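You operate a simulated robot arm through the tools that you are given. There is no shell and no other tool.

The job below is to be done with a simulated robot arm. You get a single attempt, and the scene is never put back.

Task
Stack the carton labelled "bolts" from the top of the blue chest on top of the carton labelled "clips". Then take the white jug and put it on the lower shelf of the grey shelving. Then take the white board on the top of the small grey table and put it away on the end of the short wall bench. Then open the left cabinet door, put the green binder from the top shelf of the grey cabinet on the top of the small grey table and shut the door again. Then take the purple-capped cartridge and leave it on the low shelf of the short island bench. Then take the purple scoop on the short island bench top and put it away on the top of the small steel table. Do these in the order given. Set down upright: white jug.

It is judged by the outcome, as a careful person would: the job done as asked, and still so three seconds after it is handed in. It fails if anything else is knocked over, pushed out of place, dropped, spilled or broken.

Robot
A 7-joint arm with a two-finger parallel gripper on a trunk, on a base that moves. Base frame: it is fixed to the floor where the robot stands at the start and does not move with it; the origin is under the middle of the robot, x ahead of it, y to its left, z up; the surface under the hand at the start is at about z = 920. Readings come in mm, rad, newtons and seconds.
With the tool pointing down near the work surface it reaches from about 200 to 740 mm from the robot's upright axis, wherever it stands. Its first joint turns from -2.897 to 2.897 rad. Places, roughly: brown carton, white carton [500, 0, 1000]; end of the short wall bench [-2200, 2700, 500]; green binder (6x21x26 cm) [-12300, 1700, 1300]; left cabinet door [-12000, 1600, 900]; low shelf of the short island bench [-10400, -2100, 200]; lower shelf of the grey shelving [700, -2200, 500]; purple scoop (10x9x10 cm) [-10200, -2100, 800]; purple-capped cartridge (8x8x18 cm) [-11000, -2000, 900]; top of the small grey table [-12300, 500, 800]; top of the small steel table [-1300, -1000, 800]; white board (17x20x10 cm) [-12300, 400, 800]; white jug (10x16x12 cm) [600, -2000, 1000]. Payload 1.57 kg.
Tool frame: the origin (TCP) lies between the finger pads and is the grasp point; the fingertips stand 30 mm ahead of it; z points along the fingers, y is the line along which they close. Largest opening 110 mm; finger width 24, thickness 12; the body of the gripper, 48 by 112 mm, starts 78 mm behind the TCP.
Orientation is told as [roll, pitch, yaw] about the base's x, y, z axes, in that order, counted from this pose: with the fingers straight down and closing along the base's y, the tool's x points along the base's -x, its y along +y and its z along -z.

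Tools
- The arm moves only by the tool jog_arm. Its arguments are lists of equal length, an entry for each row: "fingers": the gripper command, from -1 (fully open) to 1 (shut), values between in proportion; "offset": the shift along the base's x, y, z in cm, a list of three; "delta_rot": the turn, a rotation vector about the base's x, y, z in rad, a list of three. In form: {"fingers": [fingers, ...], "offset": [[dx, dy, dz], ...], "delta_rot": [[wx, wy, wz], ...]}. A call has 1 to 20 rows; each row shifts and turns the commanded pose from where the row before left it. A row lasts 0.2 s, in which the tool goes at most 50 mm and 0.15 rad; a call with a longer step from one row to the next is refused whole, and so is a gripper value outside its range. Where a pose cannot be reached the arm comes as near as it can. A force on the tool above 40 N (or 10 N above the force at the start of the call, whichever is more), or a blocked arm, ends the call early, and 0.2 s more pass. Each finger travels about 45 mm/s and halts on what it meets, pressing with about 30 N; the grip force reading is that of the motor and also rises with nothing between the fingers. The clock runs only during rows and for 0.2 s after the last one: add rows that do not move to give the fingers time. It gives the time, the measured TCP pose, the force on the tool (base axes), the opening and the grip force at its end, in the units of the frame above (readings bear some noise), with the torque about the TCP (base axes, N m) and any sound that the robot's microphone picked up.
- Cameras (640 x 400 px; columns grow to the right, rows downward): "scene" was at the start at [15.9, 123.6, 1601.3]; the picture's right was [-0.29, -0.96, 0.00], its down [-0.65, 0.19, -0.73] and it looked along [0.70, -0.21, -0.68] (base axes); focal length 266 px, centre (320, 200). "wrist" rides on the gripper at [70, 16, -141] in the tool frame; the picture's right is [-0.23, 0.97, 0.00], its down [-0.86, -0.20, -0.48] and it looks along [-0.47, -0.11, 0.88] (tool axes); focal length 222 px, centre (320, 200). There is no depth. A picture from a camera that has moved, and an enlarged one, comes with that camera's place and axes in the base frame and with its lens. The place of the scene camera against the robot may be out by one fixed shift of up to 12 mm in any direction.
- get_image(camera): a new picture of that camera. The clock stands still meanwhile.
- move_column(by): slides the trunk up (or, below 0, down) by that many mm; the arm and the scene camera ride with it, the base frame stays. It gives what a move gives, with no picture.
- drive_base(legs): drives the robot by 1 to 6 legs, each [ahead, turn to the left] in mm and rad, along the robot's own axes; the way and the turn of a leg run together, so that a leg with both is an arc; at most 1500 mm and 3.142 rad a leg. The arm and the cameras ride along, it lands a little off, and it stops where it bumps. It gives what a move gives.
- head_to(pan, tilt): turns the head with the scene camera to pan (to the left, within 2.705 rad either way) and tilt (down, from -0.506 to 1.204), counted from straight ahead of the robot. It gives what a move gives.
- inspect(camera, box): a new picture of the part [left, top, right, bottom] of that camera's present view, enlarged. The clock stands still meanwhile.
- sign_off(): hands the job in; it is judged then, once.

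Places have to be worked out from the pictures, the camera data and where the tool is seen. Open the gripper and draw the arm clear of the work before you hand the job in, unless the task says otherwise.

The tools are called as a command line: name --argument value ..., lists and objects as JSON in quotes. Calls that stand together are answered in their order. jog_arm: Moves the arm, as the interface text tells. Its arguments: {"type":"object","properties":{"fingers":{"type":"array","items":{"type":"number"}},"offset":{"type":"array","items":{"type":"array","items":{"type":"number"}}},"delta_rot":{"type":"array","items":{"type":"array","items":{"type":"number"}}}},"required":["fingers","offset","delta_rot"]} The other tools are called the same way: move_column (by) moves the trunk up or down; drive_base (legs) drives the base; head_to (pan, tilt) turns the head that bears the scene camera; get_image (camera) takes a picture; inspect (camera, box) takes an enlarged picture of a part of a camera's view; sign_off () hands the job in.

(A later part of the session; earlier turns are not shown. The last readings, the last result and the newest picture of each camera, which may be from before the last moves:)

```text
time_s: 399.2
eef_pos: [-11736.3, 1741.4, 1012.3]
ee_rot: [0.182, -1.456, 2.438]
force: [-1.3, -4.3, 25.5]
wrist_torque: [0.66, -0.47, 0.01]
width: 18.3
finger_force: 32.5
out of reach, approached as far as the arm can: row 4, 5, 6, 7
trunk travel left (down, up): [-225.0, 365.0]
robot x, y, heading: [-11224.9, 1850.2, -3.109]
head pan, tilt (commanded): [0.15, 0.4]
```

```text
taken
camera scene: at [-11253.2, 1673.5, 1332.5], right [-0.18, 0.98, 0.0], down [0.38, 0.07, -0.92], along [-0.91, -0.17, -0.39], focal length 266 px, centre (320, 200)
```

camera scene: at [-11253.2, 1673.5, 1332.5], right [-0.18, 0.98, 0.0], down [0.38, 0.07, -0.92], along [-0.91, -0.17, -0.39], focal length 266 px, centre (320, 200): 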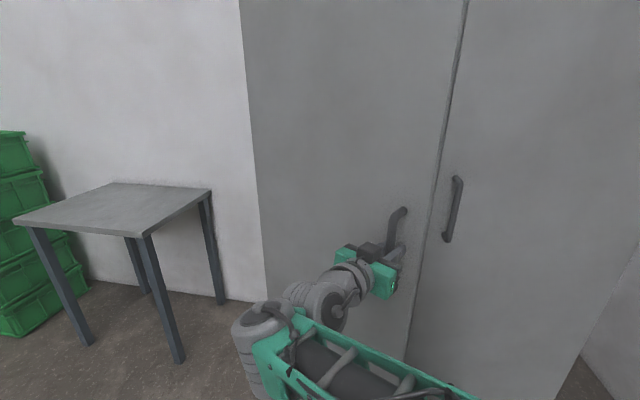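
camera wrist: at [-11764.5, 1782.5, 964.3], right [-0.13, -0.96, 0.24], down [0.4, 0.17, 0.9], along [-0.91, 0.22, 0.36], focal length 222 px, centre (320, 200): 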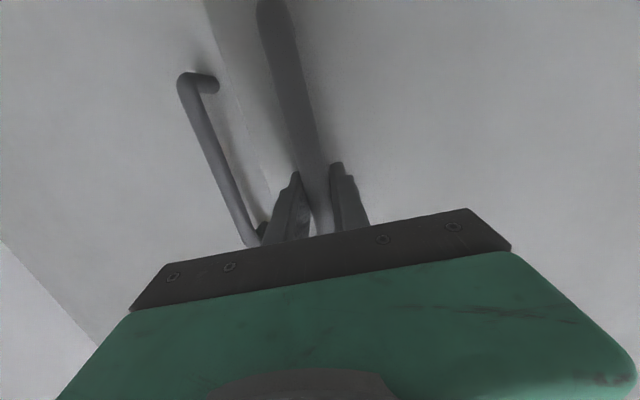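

The arm has reached its inner limit with the door at about 28°. I'll release the bar, withdraw along the approach direction, then re-grip from further back.

jog_arm --fingers '[0.3, -0.3, -0.3, -0.3]' --offset '[[0, 0, 0], [0, 0, 0], [0, 0, 0], [0, 0, 0]]' --delta_rot '[[0, 0, 0], [0, 0, 0], [0, 0, 0], [0, 0, 0]]'

get_image --camera "wrist"

get_image --camera "scene"

```text
time_s: 400.2
eef_pos: [-11736.9, 1740.8, 1009.8]
ee_rot: [0.156, -1.452, 2.466]
force: [0.1, 1.0, -0.1]
wrist_torque: [-0.02, -0.02, 0.03]
width: 71.7
finger_force: 0.0
trunk travel left (down, up): [-225.0, 365.0]
robot x, y, heading: [-11223.3, 1853.1, -3.113]
head pan, tilt (commanded): [0.15, 0.4]
```

```text
taken
camera wrist: at [-11617.9, 1652.1, 957.1], right [-0.51, -0.83, 0.24], down [0.43, 0.0, 0.9], along [-0.75, 0.56, 0.36], focal length 222 px, centre (320, 200)
```

wrist: 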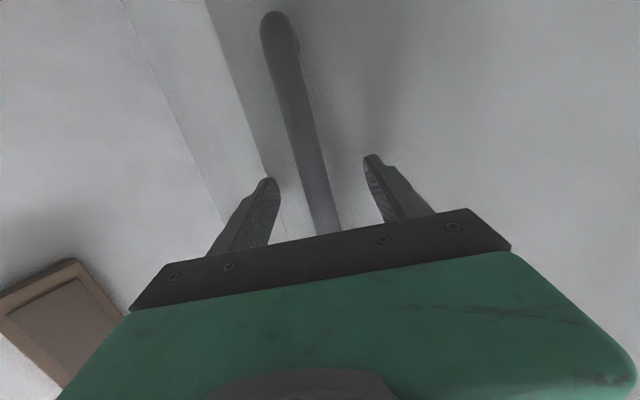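

```text
taken
camera scene: at [-11254.7, 1673.6, 1332.2], right [-0.18, 0.98, 0.0], down [0.38, 0.07, -0.92], along [-0.91, -0.17, -0.39], focal length 266 px, centre (320, 200)
```

scene: 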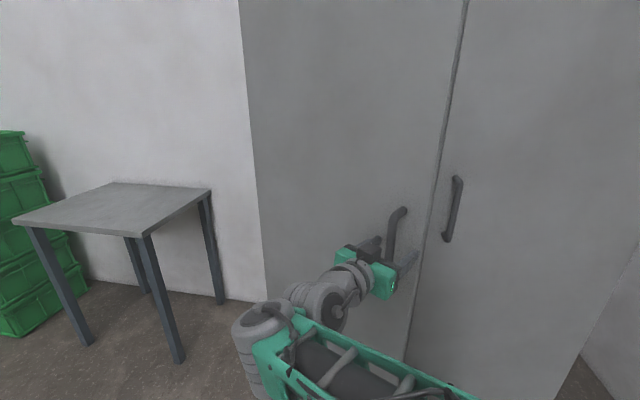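

The door stays where I left it. Opening fully and backing the base 240 mm to re-grip from farther away.

jog_arm --fingers '[-1, -1, -1]' --offset '[[0, 0, 0], [0, 0, 0], [0, 0, 0]]' --delta_rot '[[0, 0, 0], [0, 0, 0], [0, 0, 0]]'

drive_base --legs '[[-240, 0]]'

get_image --camera "wrist"

get_image --camera "scene"

```text
time_s: 401.0
eef_pos: [-11737.1, 1741.9, 1009.2]
ee_rot: [0.156, -1.451, 2.463]
force: [0.0, 1.5, -0.4]
wrist_torque: [0.0, 0.04, -0.01]
width: 109.8
finger_force: 0.0
trunk travel left (down, up): [-225.0, 365.0]
robot x, y, heading: [-11227.6, 1847.0, -3.115]
head pan, tilt (commanded): [0.15, 0.4]
```

```text
time_s: 402.8
eef_pos: [-11497.5, 1744.8, 1008.3]
ee_rot: [0.154, -1.451, 2.477]
force: [1.0, -0.3, -0.7]
wrist_torque: [-0.01, -0.02, -0.03]
width: 109.7
finger_force: 0.0
trunk travel left (down, up): [-225.0, 365.0]
robot x, y, heading: [-10986.8, 1865.8, -3.098]
head pan, tilt (commanded): [0.15, 0.4]
```

```text
taken
camera wrist: at [-11375.9, 1656.7, 957.1], right [-0.5, -0.83, 0.24], down [0.43, 0.01, 0.9], along [-0.75, 0.55, 0.36], focal length 222 px, centre (320, 200)
```

wrist: 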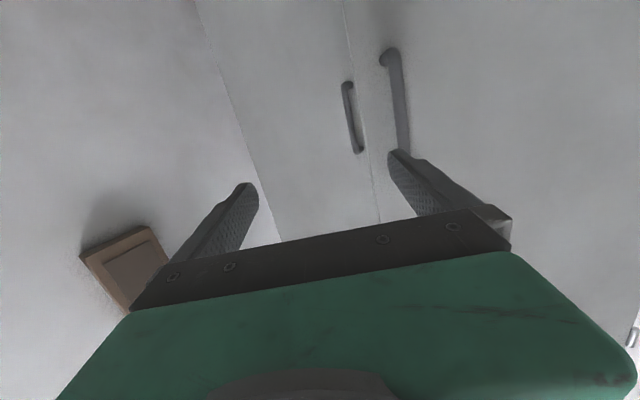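

```text
taken
camera scene: at [-11013.5, 1682.7, 1332.2], right [-0.19, 0.98, 0.0], down [0.38, 0.07, -0.92], along [-0.9, -0.17, -0.39], focal length 266 px, centre (320, 200)
```

scene: 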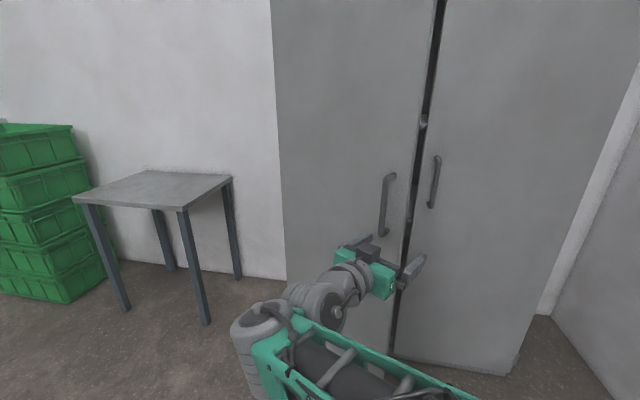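

The door stands ajar ~28°. Extending the arm to re-grip the bar near (-11742, 1741), approaching along its outward normal.

jog_arm --fingers '[-0.5, -0.5, -0.5, -0.5, -0.5, -0.5, -0.5, -0.5, -0.5]' --offset '[[-2.5, -0.5, 0], [-2.5, -0.5, 0], [-2.5, -0.5, 0], [-2.5, -0.5, 0], [-2.5, -0.5, 0], [-2.5, -0.5, 0], [-2.3, -0.4, 0], [-1, 0, 0], [0, 0, 0]]' --delta_rot '[[0, 0, 0], [0, 0, 0], [0, 0, 0], [0, 0, 0], [0, 0, 0], [0, 0, 0], [0, 0, 0], [0, 0, 0], [0, 0, 0]]'

get_image --camera "wrist"

get_image --camera "scene"

```text
time_s: 404.8
eef_pos: [-11679.1, 1710.8, 1009.7]
ee_rot: [0.153, -1.453, 2.478]
force: [0.2, 0.6, -0.4]
wrist_torque: [0.03, -0.01, -0.03]
width: 82.2
finger_force: 0.1
trunk travel left (down, up): [-225.0, 365.0]
robot x, y, heading: [-10985.1, 1858.8, -3.106]
head pan, tilt (commanded): [0.15, 0.4]
```

```text
taken
camera wrist: at [-11558.5, 1622.0, 958.7], right [-0.5, -0.83, 0.24], down [0.43, 0.0, 0.9], along [-0.75, 0.55, 0.36], focal length 222 px, centre (320, 200)
```

wrist: 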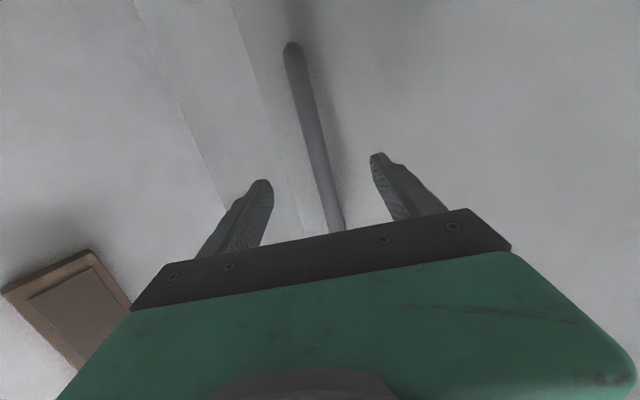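

```text
taken
camera scene: at [-11013.4, 1682.7, 1332.2], right [-0.19, 0.98, 0.0], down [0.38, 0.07, -0.92], along [-0.9, -0.17, -0.39], focal length 266 px, centre (320, 200)
```

scene: 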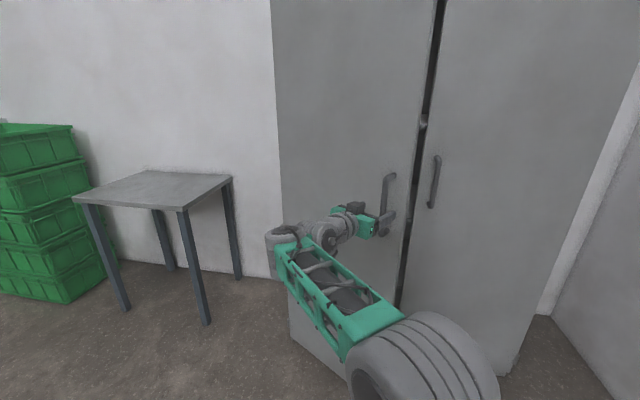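

The bar is centred between the fingers. Advancing along the approach and closing.

jog_arm --fingers '[-0.4, -0.4, -0.4, -0.4, -0.4, 0.2, 0.6, 1, 1, 1]' --offset '[[-1.45, 0.8, 0], [-1.45, 0.8, 0], [-1.4, 0.75, 0], [-1.2, 0.65, 0], [0, 0, 0], [0, 0, 0], [0, 0, 0], [0, 0, 0], [0, 0, 0], [0, 0, 0]]' --delta_rot '[[0, 0, 0], [0, 0, 0], [0, 0, 0], [0, 0, 0], [0, 0, 0], [0, 0, 0], [0, 0, 0], [0, 0, 0], [0, 0, 0], [0, 0, 0]]'

get_image --camera "wrist"

```text
time_s: 407.0
eef_pos: [-11734.4, 1739.6, 1008.9]
ee_rot: [0.148, -1.453, 2.486]
force: [-4.4, -5.7, 2.6]
wrist_torque: [0.43, -0.33, -0.01]
width: 18.0
finger_force: 26.0
trunk travel left (down, up): [-225.0, 365.0]
robot x, y, heading: [-10985.5, 1860.0, -3.103]
head pan, tilt (commanded): [0.15, 0.4]
```

```text
taken
camera wrist: at [-11613.5, 1652.3, 956.1], right [-0.5, -0.83, 0.24], down [0.43, 0.01, 0.9], along [-0.75, 0.55, 0.36], focal length 222 px, centre (320, 200)
```

wrist: 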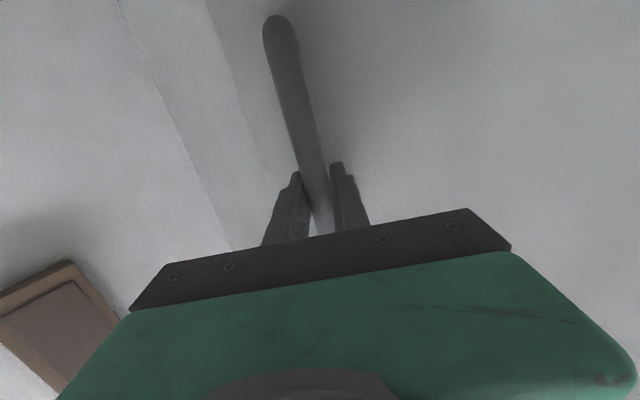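

Re-gripped. Continuing the pull along the arc (door from ~29° to ~45°).

jog_arm --fingers '[1, 1, 1, 1, 1, 1, 1, 1, 1]' --offset '[[1.5, -1.02, 0], [1.47, -1.08, 0], [1.43, -1.13, 0], [1.39, -1.18, 0], [1.34, -1.23, 0], [1.31, -1.27, 0], [1.25, -1.32, 0], [1.21, -1.36, 0], [0, 0, 0]]' --delta_rot '[[0, 0, -0.035], [0, 0, -0.035], [0, 0, -0.035], [0, 0, -0.035], [0, 0, -0.035], [0, 0, -0.035], [0, 0, -0.035], [0, 0, -0.035], [0, 0, 0]]'

get_image --camera "scene"

```text
time_s: 409.0
eef_pos: [-11664.5, 1680.8, 1008.1]
ee_rot: [0.161, -1.454, 2.304]
force: [-4.7, -4.5, 2.1]
wrist_torque: [0.52, -0.83, -0.17]
width: 18.1
finger_force: 33.0
out of reach, approached as far as the arm can: row 6, 7, 8
trunk travel left (down, up): [-225.0, 365.0]
robot x, y, heading: [-10983.8, 1859.6, -3.1]
head pan, tilt (commanded): [0.15, 0.4]
stopped in row 9: the force on the tool passed its limit at 40 N (the readings are from after the stop); the commanded pose is now the measured one
```

```text
taken
camera scene: at [-11013.7, 1681.7, 1331.7], right [-0.19, 0.98, 0.0], down [0.38, 0.07, -0.92], along [-0.9, -0.18, -0.39], focal length 266 px, centre (320, 200)
```

scene: 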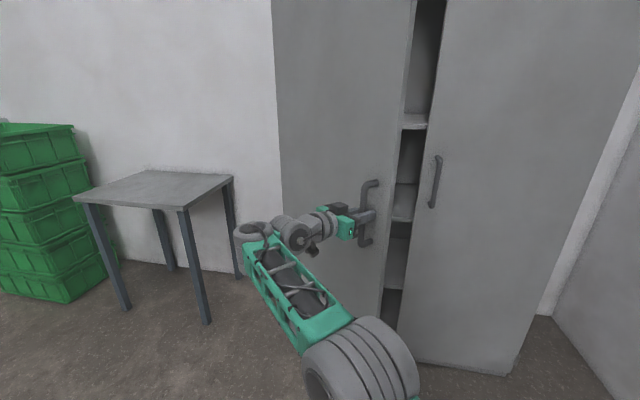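

The hand's yaw limit is reached at ~39°. I'll continue the pull with translation only, letting the round bar pivot in the fingers.

jog_arm --fingers '[1, 1, 1, 1, 1]' --offset '[[1.3, -1.2, 0], [1.25, -1.31, 0], [1.21, -1.36, 0], [1.16, -1.41, 0], [0, 0, 0]]' --delta_rot '[[0, 0, 0], [0, 0, 0], [0, 0, 0], [0, 0, 0], [0, 0, 0]]'

get_image --camera "scene"

```text
time_s: 410.2
eef_pos: [-11659.1, 1676.6, 1007.4]
ee_rot: [0.175, -1.454, 2.295]
force: [-14.0, -13.3, 9.6]
wrist_torque: [0.67, -0.42, -0.02]
width: 18.1
finger_force: 32.9
out of reach, approached as far as the arm can: row 1, 2, 3, 4
trunk travel left (down, up): [-225.0, 365.0]
robot x, y, heading: [-10982.6, 1862.4, -3.101]
head pan, tilt (commanded): [0.15, 0.4]
```

```text
taken
camera scene: at [-11014.1, 1681.1, 1332.1], right [-0.19, 0.98, 0.0], down [0.38, 0.08, -0.92], along [-0.9, -0.17, -0.39], focal length 266 px, centre (320, 200)
```

scene: 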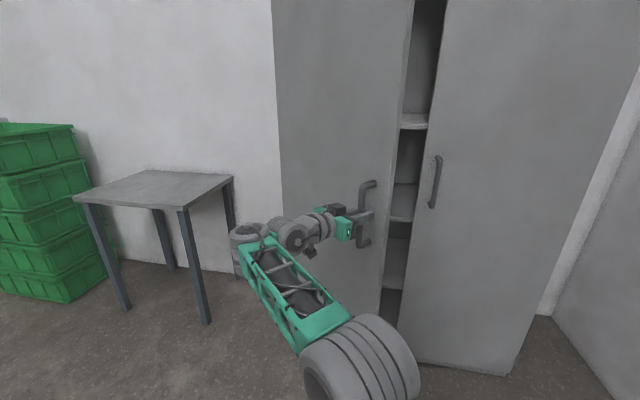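

Trying the pull with the hand yaw easing back toward straight-ahead as it moves.

jog_arm --fingers '[1, 1, 1, 1, 1]' --offset '[[0.6, -0.6, 0], [1.0, -1.0, 0], [1.2, -1.3, 0], [1.2, -1.35, 0], [0, 0, 0]]' --delta_rot '[[0, 0, 0.06], [0, 0, 0.06], [0, 0, 0.06], [0, 0, 0.06], [0, 0, 0]]'

get_image --camera "scene"

```text
time_s: 410.9
eef_pos: [-11640.2, 1653.5, 1008.3]
ee_rot: [0.176, -1.453, 2.433]
force: [-9.0, -8.0, 0.3]
wrist_torque: [0.64, -0.57, 0.07]
width: 17.8
finger_force: 32.4
trunk travel left (down, up): [-225.0, 365.0]
robot x, y, heading: [-10986.2, 1861.1, -3.1]
head pan, tilt (commanded): [0.15, 0.4]
stopped in row 3: the force on the tool passed its limit at 43 N (the readings are from after the stop); the commanded pose is now the measured one
```

```text
taken
camera scene: at [-11014.3, 1681.3, 1331.8], right [-0.19, 0.98, 0.0], down [0.38, 0.08, -0.92], along [-0.9, -0.18, -0.39], focal length 266 px, centre (320, 200)
```

scene: 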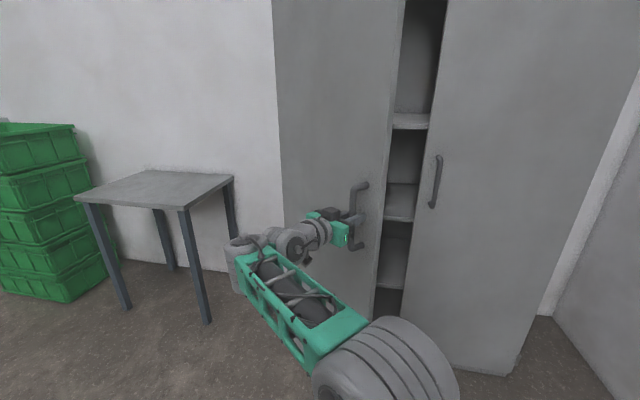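

The door is at ~43°. Continuing in small steps with slight yaw relaxation.

jog_arm --fingers '[1, 1, 1, 1, 1, 1]' --offset '[[1.0, -1.15, 0], [1.0, -1.2, 0], [0.95, -1.23, 0], [0.92, -1.26, 0], [0.9, -1.3, 0], [0, 0, 0]]' --delta_rot '[[0, 0, 0.01], [0, 0, 0.01], [0, 0, 0.01], [0, 0, 0.01], [0, 0, 0.01], [0, 0, 0]]'

get_image --camera "scene"

```text
time_s: 412.3
eef_pos: [-11595.1, 1593.0, 1008.5]
ee_rot: [0.186, -1.454, 2.472]
force: [-31.5, -19.8, 9.9]
wrist_torque: [0.75, -0.17, -0.17]
width: 18.2
finger_force: 33.3
trunk travel left (down, up): [-225.0, 365.0]
robot x, y, heading: [-10985.8, 1859.4, -3.099]
head pan, tilt (commanded): [0.15, 0.4]
```

```text
taken
camera scene: at [-11016.3, 1680.2, 1332.0], right [-0.19, 0.98, 0.0], down [0.38, 0.08, -0.92], along [-0.9, -0.18, -0.39], focal length 266 px, centre (320, 200)
```

scene: 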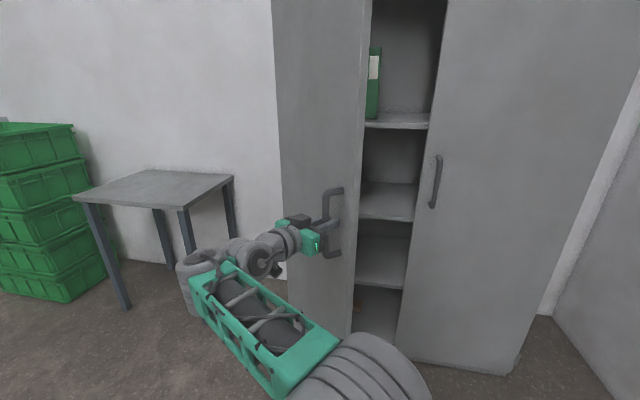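

Door at ~51°; the green binder is visible on the top shelf. I'll relieve the inward pull and continue.

jog_arm --fingers '[1, 1, 1, 1, 1, 1, 1, 1]' --offset '[[-0.5, -0.35, 0], [0.83, -1.26, 0], [0.8, -1.3, 0], [0.76, -1.33, 0], [0.71, -1.34, 0], [0.68, -1.36, 0], [0.64, -1.39, 0], [0, 0, 0]]' --delta_rot '[[0, 0, 0], [0, 0, 0.01], [0, 0, 0.01], [0, 0, 0.01], [0, 0, 0.01], [0, 0, 0.01], [0, 0, 0.01], [0, 0, 0]]'

get_image --camera "scene"

```text
time_s: 413.9
eef_pos: [-11577.4, 1554.9, 1012.5]
ee_rot: [0.254, -1.455, 2.452]
force: [18.6, 8.9, 3.4]
wrist_torque: [1.05, -0.09, 0.19]
width: 18.2
finger_force: 33.0
out of reach, approached as far as the arm can: row 3, 4, 5, 6, 7
trunk travel left (down, up): [-225.0, 365.0]
robot x, y, heading: [-10984.7, 1863.5, -3.098]
head pan, tilt (commanded): [0.15, 0.4]
stopped in row 7: the force on the tool passed its limit at 50 N (the readings are from after the stop); the commanded pose is now the measured one
```

```text
taken
camera scene: at [-11010.3, 1683.6, 1332.8], right [-0.19, 0.98, 0.0], down [0.38, 0.07, -0.92], along [-0.9, -0.18, -0.39], focal length 266 px, centre (320, 200)
```

scene: 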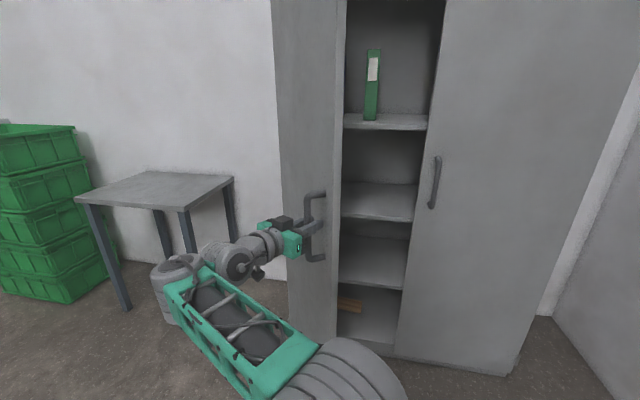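

Door is at ~56°, and the binder (label facing out) is clearly visible. Releasing the bar with a modest opening and backing off 80 mm.

jog_arm --fingers '[0.4, 0, -0.1, -0.1]' --offset '[[0, 0, 0], [0, 0, 0], [0, 0, 0], [0, 0, 0]]' --delta_rot '[[0, 0, 0], [0, 0, 0], [0, 0, 0], [0, 0, 0]]'

drive_base --legs '[[-200, 0]]'

get_image --camera "scene"

get_image --camera "wrist"

```text
time_s: 414.9
eef_pos: [-11580.4, 1552.2, 1007.8]
ee_rot: [0.233, -1.455, 2.476]
force: [-0.1, -0.9, 0.2]
wrist_torque: [0.05, 0.01, 0.03]
width: 60.2
finger_force: 0.2
trunk travel left (down, up): [-225.0, 365.0]
robot x, y, heading: [-10987.5, 1859.8, -3.1]
head pan, tilt (commanded): [0.15, 0.4]
```

```text
time_s: 416.5
eef_pos: [-11375.0, 1560.2, 1007.6]
ee_rot: [0.234, -1.454, 2.476]
force: [0.0, -0.1, 0.0]
wrist_torque: [0.0, -0.04, 0.0]
width: 60.2
finger_force: 0.0
trunk travel left (down, up): [-225.0, 365.0]
robot x, y, heading: [-10776.2, 1867.6, -3.097]
head pan, tilt (commanded): [0.15, 0.4]
```

```text
taken
camera scene: at [-10807.2, 1691.1, 1332.2], right [-0.19, 0.98, 0.0], down [0.38, 0.08, -0.92], along [-0.9, -0.18, -0.39], focal length 266 px, centre (320, 200)
```

scene: 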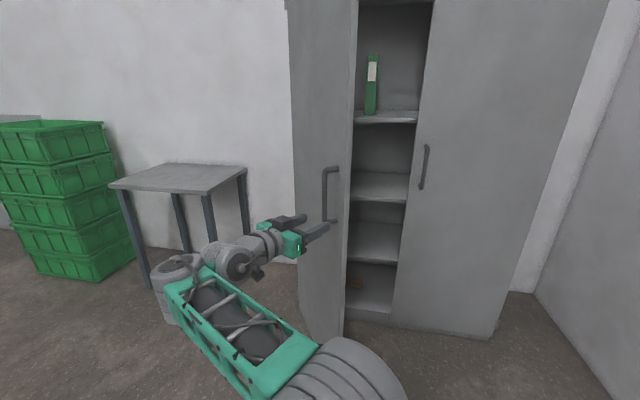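

```text
taken
camera wrist: at [-11247.3, 1481.7, 955.3], right [-0.43, -0.87, 0.25], down [0.44, 0.04, 0.9], along [-0.79, 0.5, 0.36], focal length 222 px, centre (320, 200)
```

wrist: 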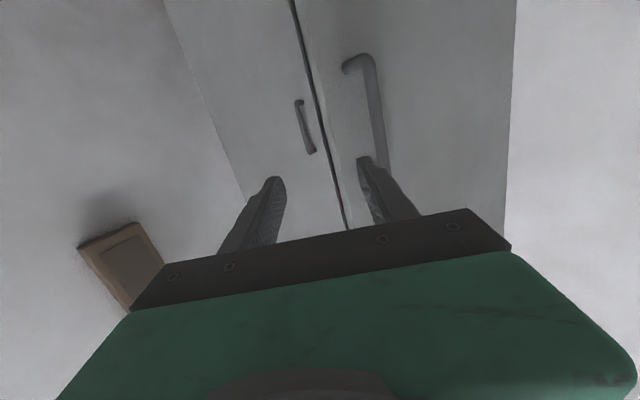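

Door stands at ~56°. I'll swing the closed hand to the right, straighten it, drive in 230 mm so it is inside the door's swing, and then sweep left to push the door fully open.

jog_arm --fingers '[1, 1, 1, 1, 1, 1, 1, 1, 1]' --offset '[[0, 2.8, 0], [0, 2.8, 0], [0, 2.8, 0], [0, 2.8, 0], [0, 2.8, 0], [0, 2.8, 0], [0, 2.8, 0], [0, 2.8, 0], [0, 0, 0]]' --delta_rot '[[0, 0, 0.08], [0, 0, 0.08], [0, 0, 0.08], [0, 0, 0.08], [0, 0, 0.08], [0, 0, 0.08], [0, 0, 0.05], [0, 0, 0], [0, 0, 0]]'

drive_base --legs '[[230, 0]]'

get_image --camera "scene"

get_image --camera "wrist"

```text
time_s: 418.5
eef_pos: [-11374.0, 1785.3, 1010.8]
ee_rot: [0.235, -1.453, 3.003]
force: [0.3, 0.1, 0.3]
wrist_torque: [0.01, 0.02, 0.0]
width: 0.0
finger_force: 21.3
trunk travel left (down, up): [-225.0, 365.0]
robot x, y, heading: [-10777.8, 1867.7, -3.099]
head pan, tilt (commanded): [0.15, 0.4]
```

```text
time_s: 420.2
eef_pos: [-11608.5, 1778.7, 1010.9]
ee_rot: [0.235, -1.453, 2.999]
force: [0.5, -0.1, -0.3]
wrist_torque: [0.01, 0.01, 0.02]
width: 0.0
finger_force: 21.3
trunk travel left (down, up): [-225.0, 365.0]
robot x, y, heading: [-11014.6, 1860.8, -3.103]
head pan, tilt (commanded): [0.15, 0.4]
```

```text
taken
camera scene: at [-11041.4, 1681.8, 1332.3], right [-0.19, 0.98, 0.0], down [0.38, 0.07, -0.92], along [-0.9, -0.17, -0.39], focal length 266 px, centre (320, 200)
```

scene: 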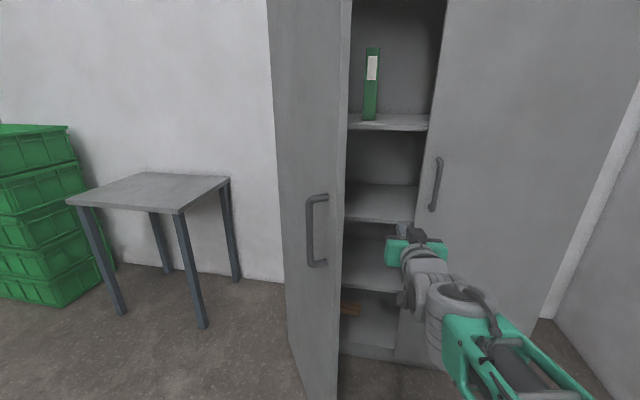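

```text
taken
camera wrist: at [-11459.8, 1774.1, 958.8], right [0.06, -0.97, 0.25], down [0.36, 0.26, 0.9], along [-0.93, 0.03, 0.36], focal length 222 px, centre (320, 200)
```

wrist: 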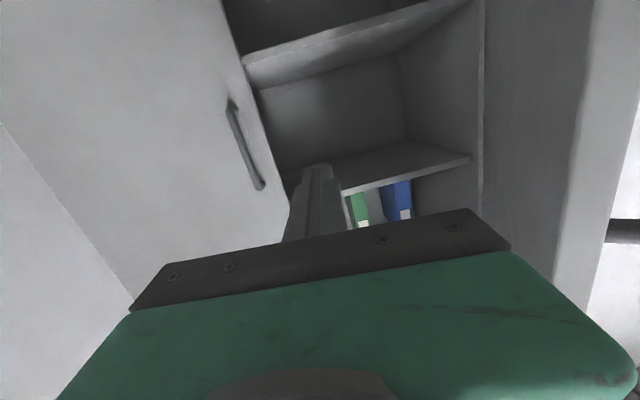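

The hand is inside the door swing; I can also see green and blue binders on the top shelf. Sweeping left to push the door further open.

jog_arm --fingers '[1, 1, 1, 1, 1, 1, 1, 1, 1, 1]' --offset '[[0, -2, 0], [0, -2.5, 0], [0, -2.5, 0], [0, -2.5, 0], [0, -2.5, 0], [0, -2.5, 0], [0, -2.5, 0], [0, -2.5, 0], [0, -2.5, 0], [0, 0, 0]]' --delta_rot '[[0, 0, 0], [0, 0, 0], [0, 0, 0], [0, 0, 0], [0, 0, 0], [0, 0, 0], [0, 0, 0], [0, 0, 0], [0, 0, 0], [0, 0, 0]]'

get_image --camera "scene"

```text
time_s: 422.0
eef_pos: [-11604.2, 1592.8, 1012.8]
ee_rot: [0.223, -1.454, 3.009]
force: [33.9, 15.9, -0.1]
wrist_torque: [-0.51, 1.19, 2.18]
width: 0.0
finger_force: 21.3
trunk travel left (down, up): [-225.0, 365.0]
robot x, y, heading: [-11011.9, 1857.3, -3.097]
head pan, tilt (commanded): [0.15, 0.4]
stopped in row 8: the force on the tool passed its limit at 62 N (the readings are from after the stop); the commanded pose is now the measured one
```

```text
taken
camera scene: at [-11036.9, 1684.0, 1332.6], right [-0.19, 0.98, 0.0], down [0.38, 0.07, -0.92], along [-0.91, -0.17, -0.39], focal length 266 px, centre (320, 200)
```

scene: 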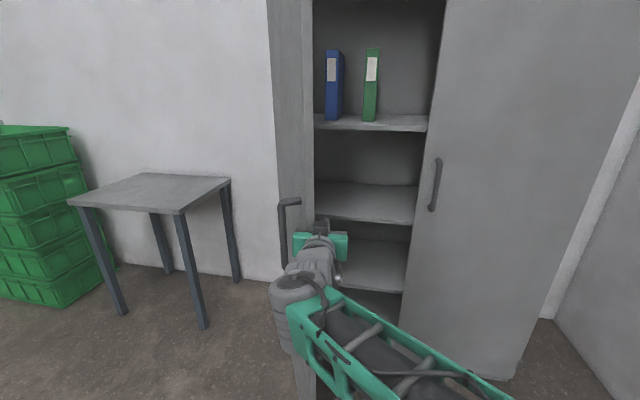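

The door edge caught against the wrist because I moved purely sideways. I'll relieve the contact and follow the free edge's arc (moving back as well as left).

jog_arm --fingers '[1, 1, 1, 1, 1, 1, 1, 1, 1]' --offset '[[1.2, 0.5, 0], [1.0, -1.5, 0], [1.0, -2.07, 0], [0.91, -2.08, 0], [0.81, -2.11, 0], [0.74, -2.14, 0], [0.65, -2.17, 0], [0.57, -2.2, 0], [0, 0, 0]]' --delta_rot '[[0, 0, 0], [0, 0, 0], [0, 0, 0], [0, 0, 0], [0, 0, 0], [0, 0, 0], [0, 0, 0], [0, 0, 0], [0, 0, 0]]'

get_image --camera "scene"

```text
time_s: 424.0
eef_pos: [-11535.7, 1453.2, 1008.4]
ee_rot: [0.199, -1.45, 3.033]
force: [-0.7, 0.1, -0.1]
wrist_torque: [-0.02, -0.03, 0.0]
width: 0.0
finger_force: 21.1
trunk travel left (down, up): [-225.0, 365.0]
robot x, y, heading: [-11014.2, 1859.7, -3.101]
head pan, tilt (commanded): [0.15, 0.4]
```

```text
taken
camera scene: at [-11041.0, 1681.6, 1332.2], right [-0.19, 0.98, 0.0], down [0.38, 0.07, -0.92], along [-0.9, -0.17, -0.39], focal length 266 px, centre (320, 200)
```

scene: 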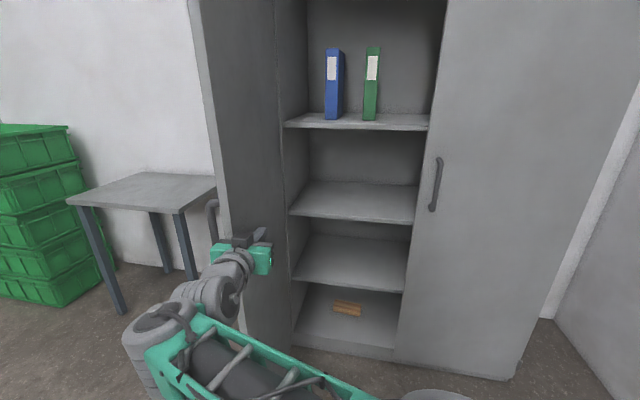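

The door is now about 80° open with both binders in plain view. Pushing it a bit further, past 90°.

jog_arm --fingers '[1, 1, 1, 1, 1, 1, 1, 1, 1]' --offset '[[0.3, -2, 0], [0.3, -2, 0], [0.2, -2, 0], [0.1, -2, 0], [0, -2, 0], [0, -2, 0], [0, -2, 0], [0, -2, 0], [0, 0, 0]]' --delta_rot '[[0, 0, 0], [0, 0, 0], [0, 0, 0], [0, 0, 0], [0, 0, 0], [0, 0, 0], [0, 0, 0], [0, 0, 0], [0, 0, 0]]'

get_image --camera "scene"

```text
time_s: 426.0
eef_pos: [-11529.9, 1291.9, 1007.6]
ee_rot: [0.195, -1.45, 3.04]
force: [-0.7, -0.7, 0.6]
wrist_torque: [-0.01, 0.0, -0.03]
width: 0.1
finger_force: 21.2
trunk travel left (down, up): [-225.0, 365.0]
robot x, y, heading: [-11011.7, 1862.2, -3.104]
head pan, tilt (commanded): [0.15, 0.4]
```

```text
taken
camera scene: at [-11041.1, 1681.5, 1332.2], right [-0.19, 0.98, 0.0], down [0.38, 0.07, -0.92], along [-0.9, -0.17, -0.39], focal length 266 px, centre (320, 200)
```

scene: 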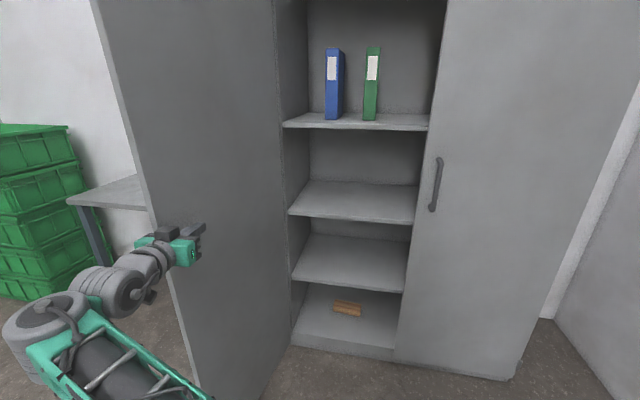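

The door is open to roughly 100°. Moving the hand back to the right (y≈1655, in line with the green binder) and raising the trunk 330 mm.

jog_arm --fingers '[1, 1, 1, 0, -1, -1, -1, -1, -1, -1, -1, -1, -1, -1]' --offset '[[0.2, 2.4, 0], [0.2, 2.8, 0], [0, 2.8, 0], [0, 2.8, 0], [0, 2.8, 0], [0, 2.8, 0], [0, 2.8, 0], [0, 2.8, 0], [0, 2.8, 0], [0, 2.8, 0], [0, 2.8, 0], [0, 2.8, 0], [0, 2.8, 0], [0, 0, 0]]' --delta_rot '[[0, 0, 0], [0, 0, 0], [0, 0, 0], [0, 0, 0], [0, 0, 0], [0, 0, 0], [0, 0, 0], [0, 0, 0], [0, 0, 0], [0, 0, 0], [0, 0, 0], [0, 0, 0], [0, 0, 0], [0, 0, 0]]'

move_column --by 330

get_image --camera "scene"

get_image --camera "wrist"

```text
time_s: 429.0
eef_pos: [-11526.3, 1654.7, 1005.4]
ee_rot: [0.198, -1.451, 3.034]
force: [0.5, 0.0, 0.8]
wrist_torque: [0.01, -0.01, 0.02]
width: 109.9
finger_force: 0.0
trunk travel left (down, up): [-225.0, 365.0]
robot x, y, heading: [-11012.3, 1857.4, -3.102]
head pan, tilt (commanded): [0.15, 0.4]
```

```text
time_s: 432.3
eef_pos: [-11525.7, 1654.8, 1335.0]
ee_rot: [0.198, -1.451, 3.034]
force: [0.6, -0.1, 0.3]
wrist_torque: [0.02, 0.01, 0.02]
width: 109.8
finger_force: 0.1
trunk travel left (down, up): [-555.0, 35.0]
robot x, y, heading: [-11012.6, 1860.9, -3.099]
head pan, tilt (commanded): [0.15, 0.4]
```

```text
taken
camera scene: at [-11041.1, 1681.8, 1662.2], right [-0.19, 0.98, 0.0], down [0.38, 0.07, -0.92], along [-0.9, -0.17, -0.39], focal length 266 px, centre (320, 200)
```

scene: 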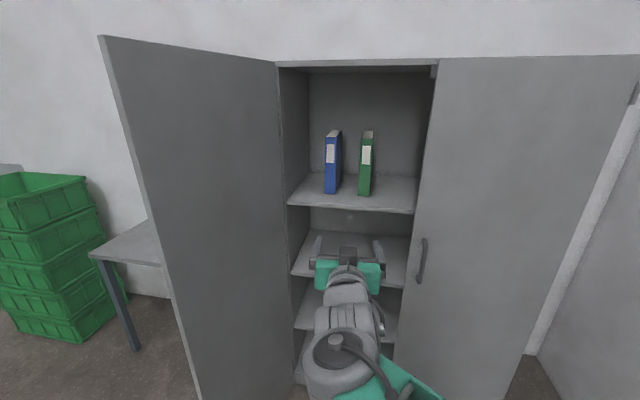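

```text
taken
camera wrist: at [-11376.6, 1650.3, 1283.1], right [0.06, -0.97, 0.25], down [0.35, 0.25, 0.9], along [-0.93, 0.03, 0.36], focal length 222 px, centre (320, 200)
```

wrist: 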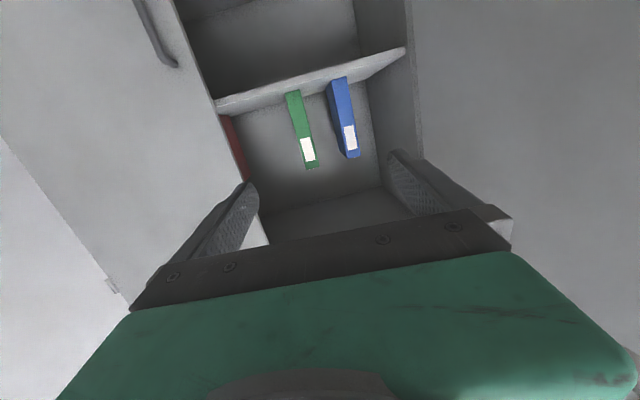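

The green binder stands spine-out at about (-12190, 1660), shelf z≈1200. Zooming in on both views.

inspect --camera "scene" --box '[310, 110, 410, 220]'

inspect --camera "wrist" --box '[220, 50, 420, 190]'

```text
3.64 times, centred on (360, 165) of scene
camera zoom: at [-11041.1, 1681.8, 1662.2], right [-0.19, 0.98, 0.0], down [0.38, 0.07, -0.92], along [-0.9, -0.17, -0.39], focal length 966 px, centre (174, 327)
```

zoom: 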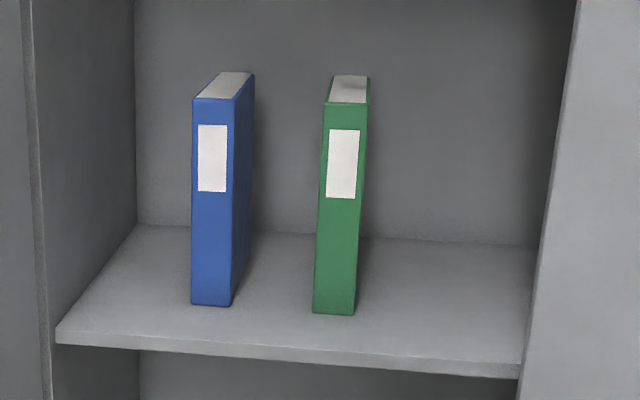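

```text
2.86 times, centred on (320, 120) of wrist
camera zoom: at [-11376.6, 1650.3, 1283.1], right [0.06, -0.97, 0.25], down [0.35, 0.25, 0.9], along [-0.93, 0.03, 0.36], focal length 635 px, centre (320, 429)
```

zoom: 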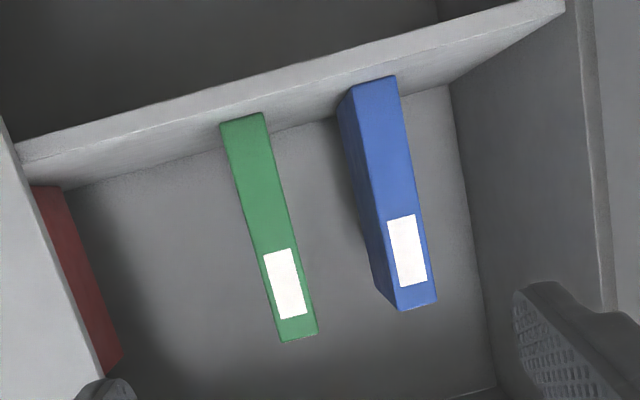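

Binder: spine at x≈-12170, y≈1665, z≈1205–1465, aligned with x, about 50 mm thick. I'll straighten the hand's yaw, then drive forward to just outside the cabinet.

jog_arm --fingers '[-1, -1, -1, -1]' --offset '[[0, 1.2, 0], [0, 1.2, 0], [0, 0.6, 0], [0, 0, 0]]' --delta_rot '[[0, 0, -0.046], [0, 0, -0.046], [0, 0, 0], [0, 0, 0]]'

drive_base --legs '[[430, 0]]'

get_image --camera "wrist"

get_image --camera "scene"

```text
time_s: 433.3
eef_pos: [-11524.3, 1686.5, 1335.9]
ee_rot: [0.201, -1.452, 2.941]
force: [0.0, 0.5, -0.6]
wrist_torque: [-0.01, -0.02, 0.01]
width: 110.1
finger_force: 0.1
trunk travel left (down, up): [-555.0, 35.0]
robot x, y, heading: [-11010.3, 1856.6, -3.101]
head pan, tilt (commanded): [0.15, 0.4]
```

```text
time_s: 435.9
eef_pos: [-11954.8, 1663.0, 1334.4]
ee_rot: [0.198, -1.451, 2.951]
force: [-0.6, -0.4, -0.1]
wrist_torque: [-0.03, -0.02, 0.02]
width: 110.0
finger_force: 0.1
trunk travel left (down, up): [-555.0, 35.0]
robot x, y, heading: [-11443.9, 1841.3, -3.092]
head pan, tilt (commanded): [0.15, 0.4]
```

```text
taken
camera wrist: at [-11806.7, 1645.6, 1283.5], right [-0.02, -0.97, 0.25], down [0.37, 0.22, 0.9], along [-0.93, 0.11, 0.36], focal length 222 px, centre (320, 200)
```

wrist: 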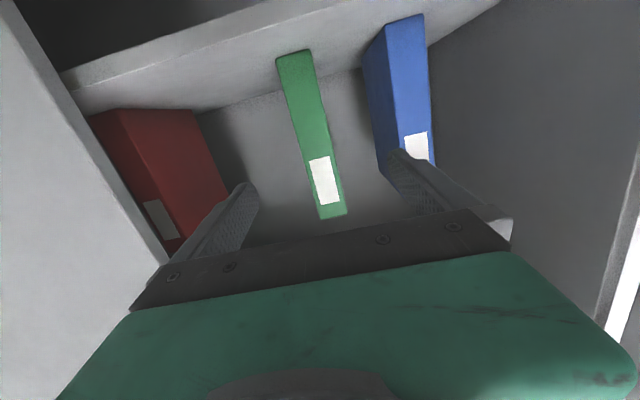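

```text
taken
camera scene: at [-11471.2, 1662.9, 1662.2], right [-0.2, 0.98, 0.0], down [0.38, 0.08, -0.92], along [-0.9, -0.18, -0.39], focal length 266 px, centre (320, 200)
```

scene: 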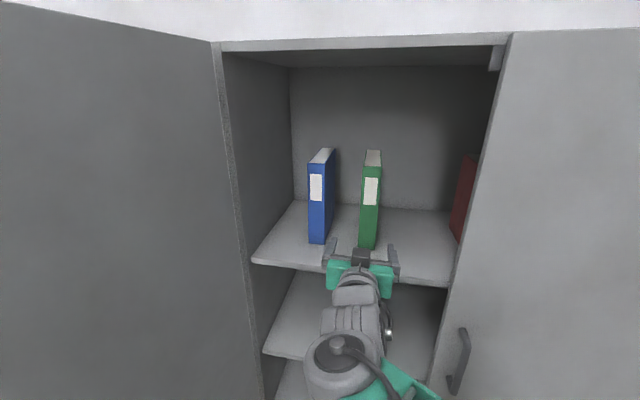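

Lined up nicely: binder at y≈1668, between the blue (≤1540) and red binders. I'll nudge +5 mm in y, drive 110 mm further, and then extend the fingers around the binder.

jog_arm --fingers '[-1, -1]' --offset '[[0, 0.9, 0], [0, 0, 0]]' --delta_rot '[[0, 0, 0], [0, 0, 0]]'

drive_base --legs '[[110, 0]]'

get_image --camera "wrist"

get_image --camera "scene"

```text
time_s: 436.5
eef_pos: [-11954.0, 1672.4, 1337.2]
ee_rot: [0.198, -1.452, 2.948]
force: [-0.7, 0.9, -0.7]
wrist_torque: [0.0, 0.01, -0.05]
width: 110.0
finger_force: 0.1
trunk travel left (down, up): [-555.0, 35.0]
robot x, y, heading: [-11444.2, 1841.1, -3.094]
head pan, tilt (commanded): [0.15, 0.4]
```

```text
time_s: 437.7
eef_pos: [-12067.2, 1668.7, 1336.9]
ee_rot: [0.198, -1.448, 2.949]
force: [0.0, -1.1, 0.3]
wrist_torque: [0.0, 0.02, 0.02]
width: 110.0
finger_force: 0.1
trunk travel left (down, up): [-555.0, 35.0]
robot x, y, heading: [-11552.9, 1837.1, -3.099]
head pan, tilt (commanded): [0.15, 0.4]
```

```text
taken
camera wrist: at [-11918.1, 1651.4, 1284.6], right [-0.02, -0.97, 0.25], down [0.37, 0.22, 0.9], along [-0.93, 0.11, 0.36], focal length 222 px, centre (320, 200)
```

wrist: 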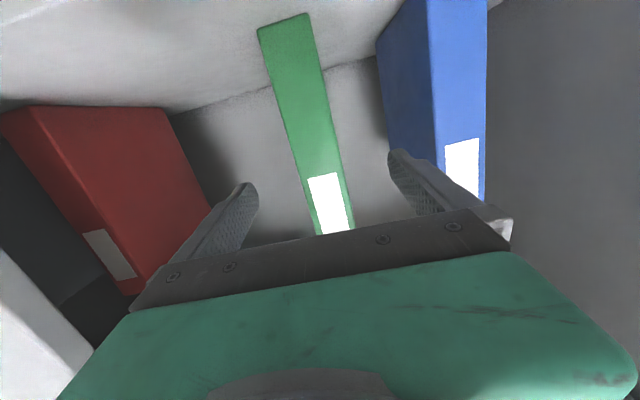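

```text
taken
camera scene: at [-11583.4, 1657.9, 1662.2], right [-0.19, 0.98, 0.0], down [0.38, 0.08, -0.92], along [-0.9, -0.18, -0.39], focal length 266 px, centre (320, 200)
```

scene: 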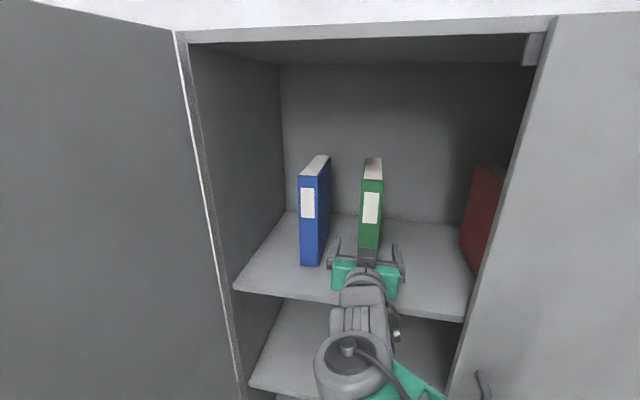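

Well aligned (binder y≈1670, TCP y=1669). Advancing 160 mm so the fingers straddle the binder.

jog_arm --fingers '[-1, -1, -1, -1, -1, -1, -1, -1, -1]' --offset '[[-2, 0, 0], [-2, 0, 0], [-2, 0, 0], [-2, 0, 0], [-2, 0, 0], [-2, 0, 0], [-2, 0, 0], [-2, 0, 0], [0, 0, 0]]' --delta_rot '[[0, 0, 0], [0, 0, 0], [0, 0, 0], [0, 0, 0], [0, 0, 0], [0, 0, 0], [0, 0, 0], [0, 0, 0], [0, 0, 0]]'

get_image --camera "wrist"

inspect --camera "scene" --box '[280, 140, 480, 300]'

```text
time_s: 439.7
eef_pos: [-12224.3, 1669.1, 1338.8]
ee_rot: [0.2, -1.451, 2.948]
force: [0.0, -0.5, -0.8]
wrist_torque: [-0.02, -0.05, -0.03]
width: 109.8
finger_force: 0.1
trunk travel left (down, up): [-555.0, 35.0]
robot x, y, heading: [-11552.6, 1834.8, -3.094]
head pan, tilt (commanded): [0.15, 0.4]
```

```text
taken
camera wrist: at [-12076.8, 1652.0, 1286.7], right [-0.02, -0.97, 0.25], down [0.37, 0.22, 0.9], along [-0.93, 0.11, 0.36], focal length 222 px, centre (320, 200)
```

wrist: 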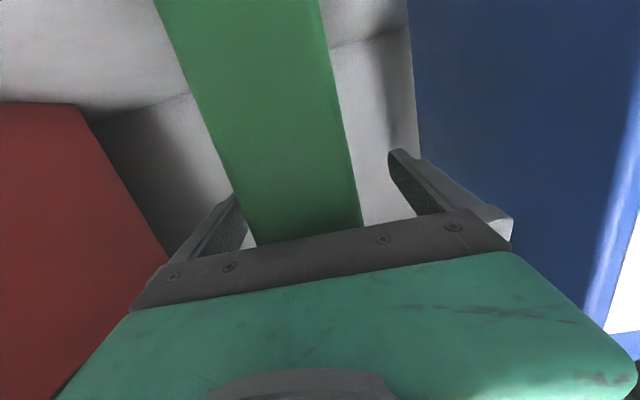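

```text
2.50 times, centred on (380, 220) of scene
camera zoom: at [-11582.5, 1657.9, 1662.3], right [-0.19, 0.98, 0.0], down [0.38, 0.08, -0.92], along [-0.9, -0.18, -0.39], focal length 664 px, centre (170, 150)
```

zoom: 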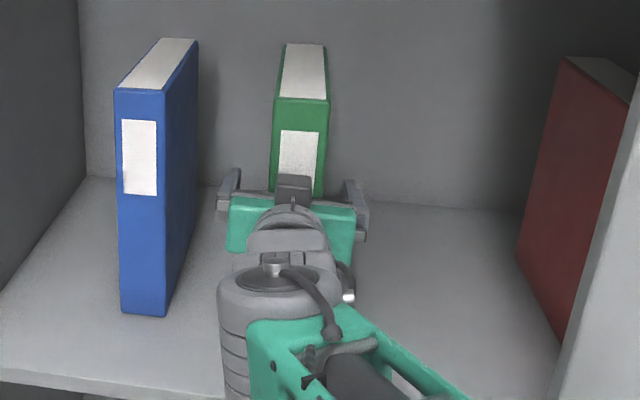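

Fingers straddle the binder. Advancing 12 mm more and closing.

jog_arm --fingers '[-1, -1, -0.4, -0.1, 0.2, 0.6, 1, 1, 1]' --offset '[[-1.2, 0, 0], [0, 0, 0], [0, 0, 0], [0, 0, 0], [0, 0, 0], [0, 0, 0], [0, 0, 0], [0, 0, 0], [0, 0, 0]]' --delta_rot '[[0, 0, 0], [0, 0, 0], [0, 0, 0], [0, 0, 0], [0, 0, 0], [0, 0, 0], [0, 0, 0], [0, 0, 0], [0, 0, 0]]'

get_image --camera "wrist"

```text
time_s: 441.7
eef_pos: [-12238.6, 1669.7, 1338.1]
ee_rot: [0.196, -1.45, 2.949]
force: [0.0, 2.1, 1.2]
wrist_torque: [0.46, -0.35, 0.07]
width: 52.1
finger_force: 29.9
trunk travel left (down, up): [-555.0, 35.0]
robot x, y, heading: [-11552.0, 1834.8, -3.099]
head pan, tilt (commanded): [0.15, 0.4]
```

```text
taken
camera wrist: at [-12089.6, 1652.5, 1285.4], right [-0.02, -0.97, 0.25], down [0.37, 0.22, 0.9], along [-0.93, 0.12, 0.36], focal length 222 px, centre (320, 200)
```

wrist: 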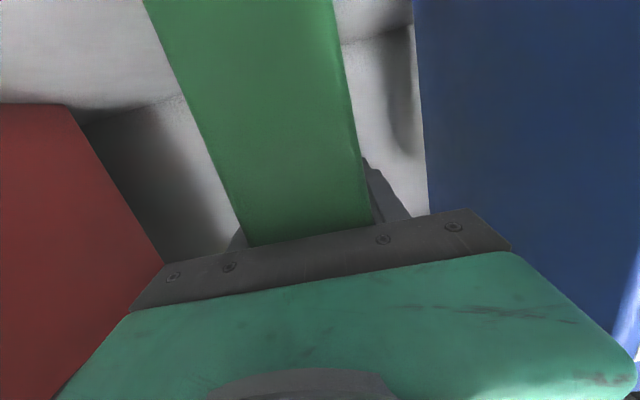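

Binder gripped (52 mm). Lifting 20 mm gently.

jog_arm --fingers '[1, 1, 1, 1, 1]' --offset '[[0, 0, 0.4], [0, 0, 0.6], [0, 0, 0.6], [0, 0, 0.4], [0, 0, 0]]' --delta_rot '[[0, 0, 0], [0, 0, 0], [0, 0, 0], [0, 0, 0], [0, 0, 0]]'

get_image --camera "scene"

```text
time_s: 442.9
eef_pos: [-12239.3, 1668.4, 1356.9]
ee_rot: [0.195, -1.449, 2.952]
force: [0.3, 0.2, -5.8]
wrist_torque: [-0.02, -0.16, 0.0]
width: 51.9
finger_force: 29.8
trunk travel left (down, up): [-555.0, 35.0]
robot x, y, heading: [-11555.1, 1836.9, -3.102]
head pan, tilt (commanded): [0.15, 0.4]
```

```text
taken
camera scene: at [-11583.1, 1657.8, 1662.2], right [-0.19, 0.98, 0.0], down [0.38, 0.08, -0.92], along [-0.9, -0.18, -0.39], focal length 266 px, centre (320, 200)
```

scene: 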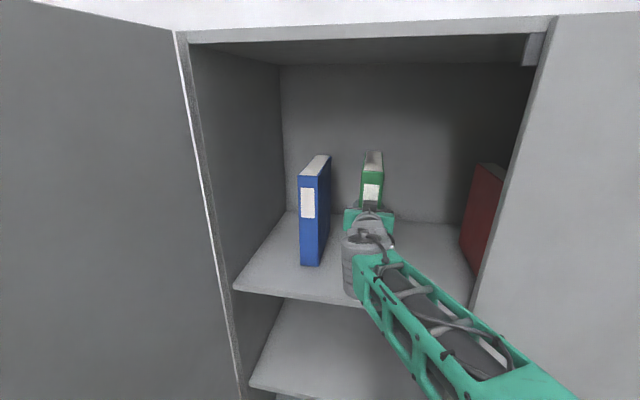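

Lifted (≈0.6 kg), held firmly. Backing the base straight out 560 mm.

drive_base --legs '[[-560, 0]]'

get_image --camera "scene"

get_image --camera "wrist"

```text
time_s: 446.1
eef_pos: [-11687.2, 1690.2, 1358.1]
ee_rot: [0.195, -1.447, 2.958]
force: [0.4, -0.3, -5.0]
wrist_torque: [0.01, -0.16, -0.02]
width: 52.0
finger_force: 30.0
trunk travel left (down, up): [-555.0, 35.0]
robot x, y, heading: [-11004.1, 1862.0, -3.097]
head pan, tilt (commanded): [0.15, 0.4]
```

```text
taken
camera scene: at [-11032.3, 1683.8, 1662.2], right [-0.2, 0.98, 0.0], down [0.38, 0.08, -0.92], along [-0.9, -0.18, -0.39], focal length 266 px, centre (320, 200)
```

scene: 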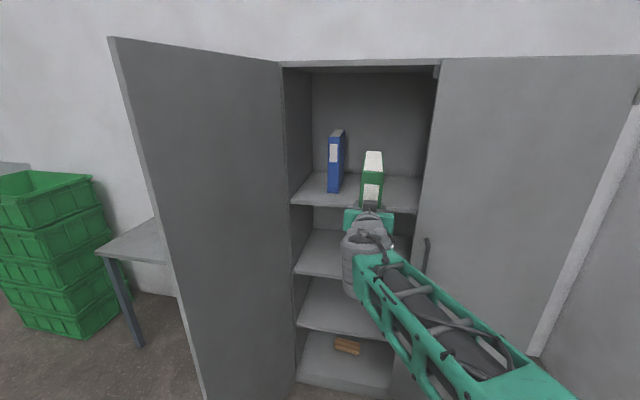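

```text
taken
camera wrist: at [-11539.5, 1673.8, 1305.1], right [-0.02, -0.97, 0.25], down [0.37, 0.22, 0.9], along [-0.93, 0.11, 0.36], focal length 222 px, centre (320, 200)
```

wrist: 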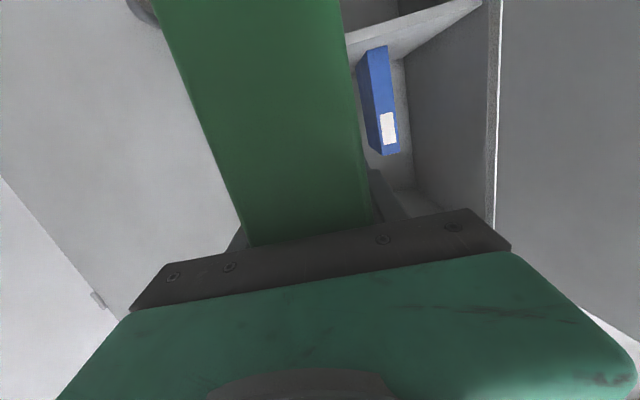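

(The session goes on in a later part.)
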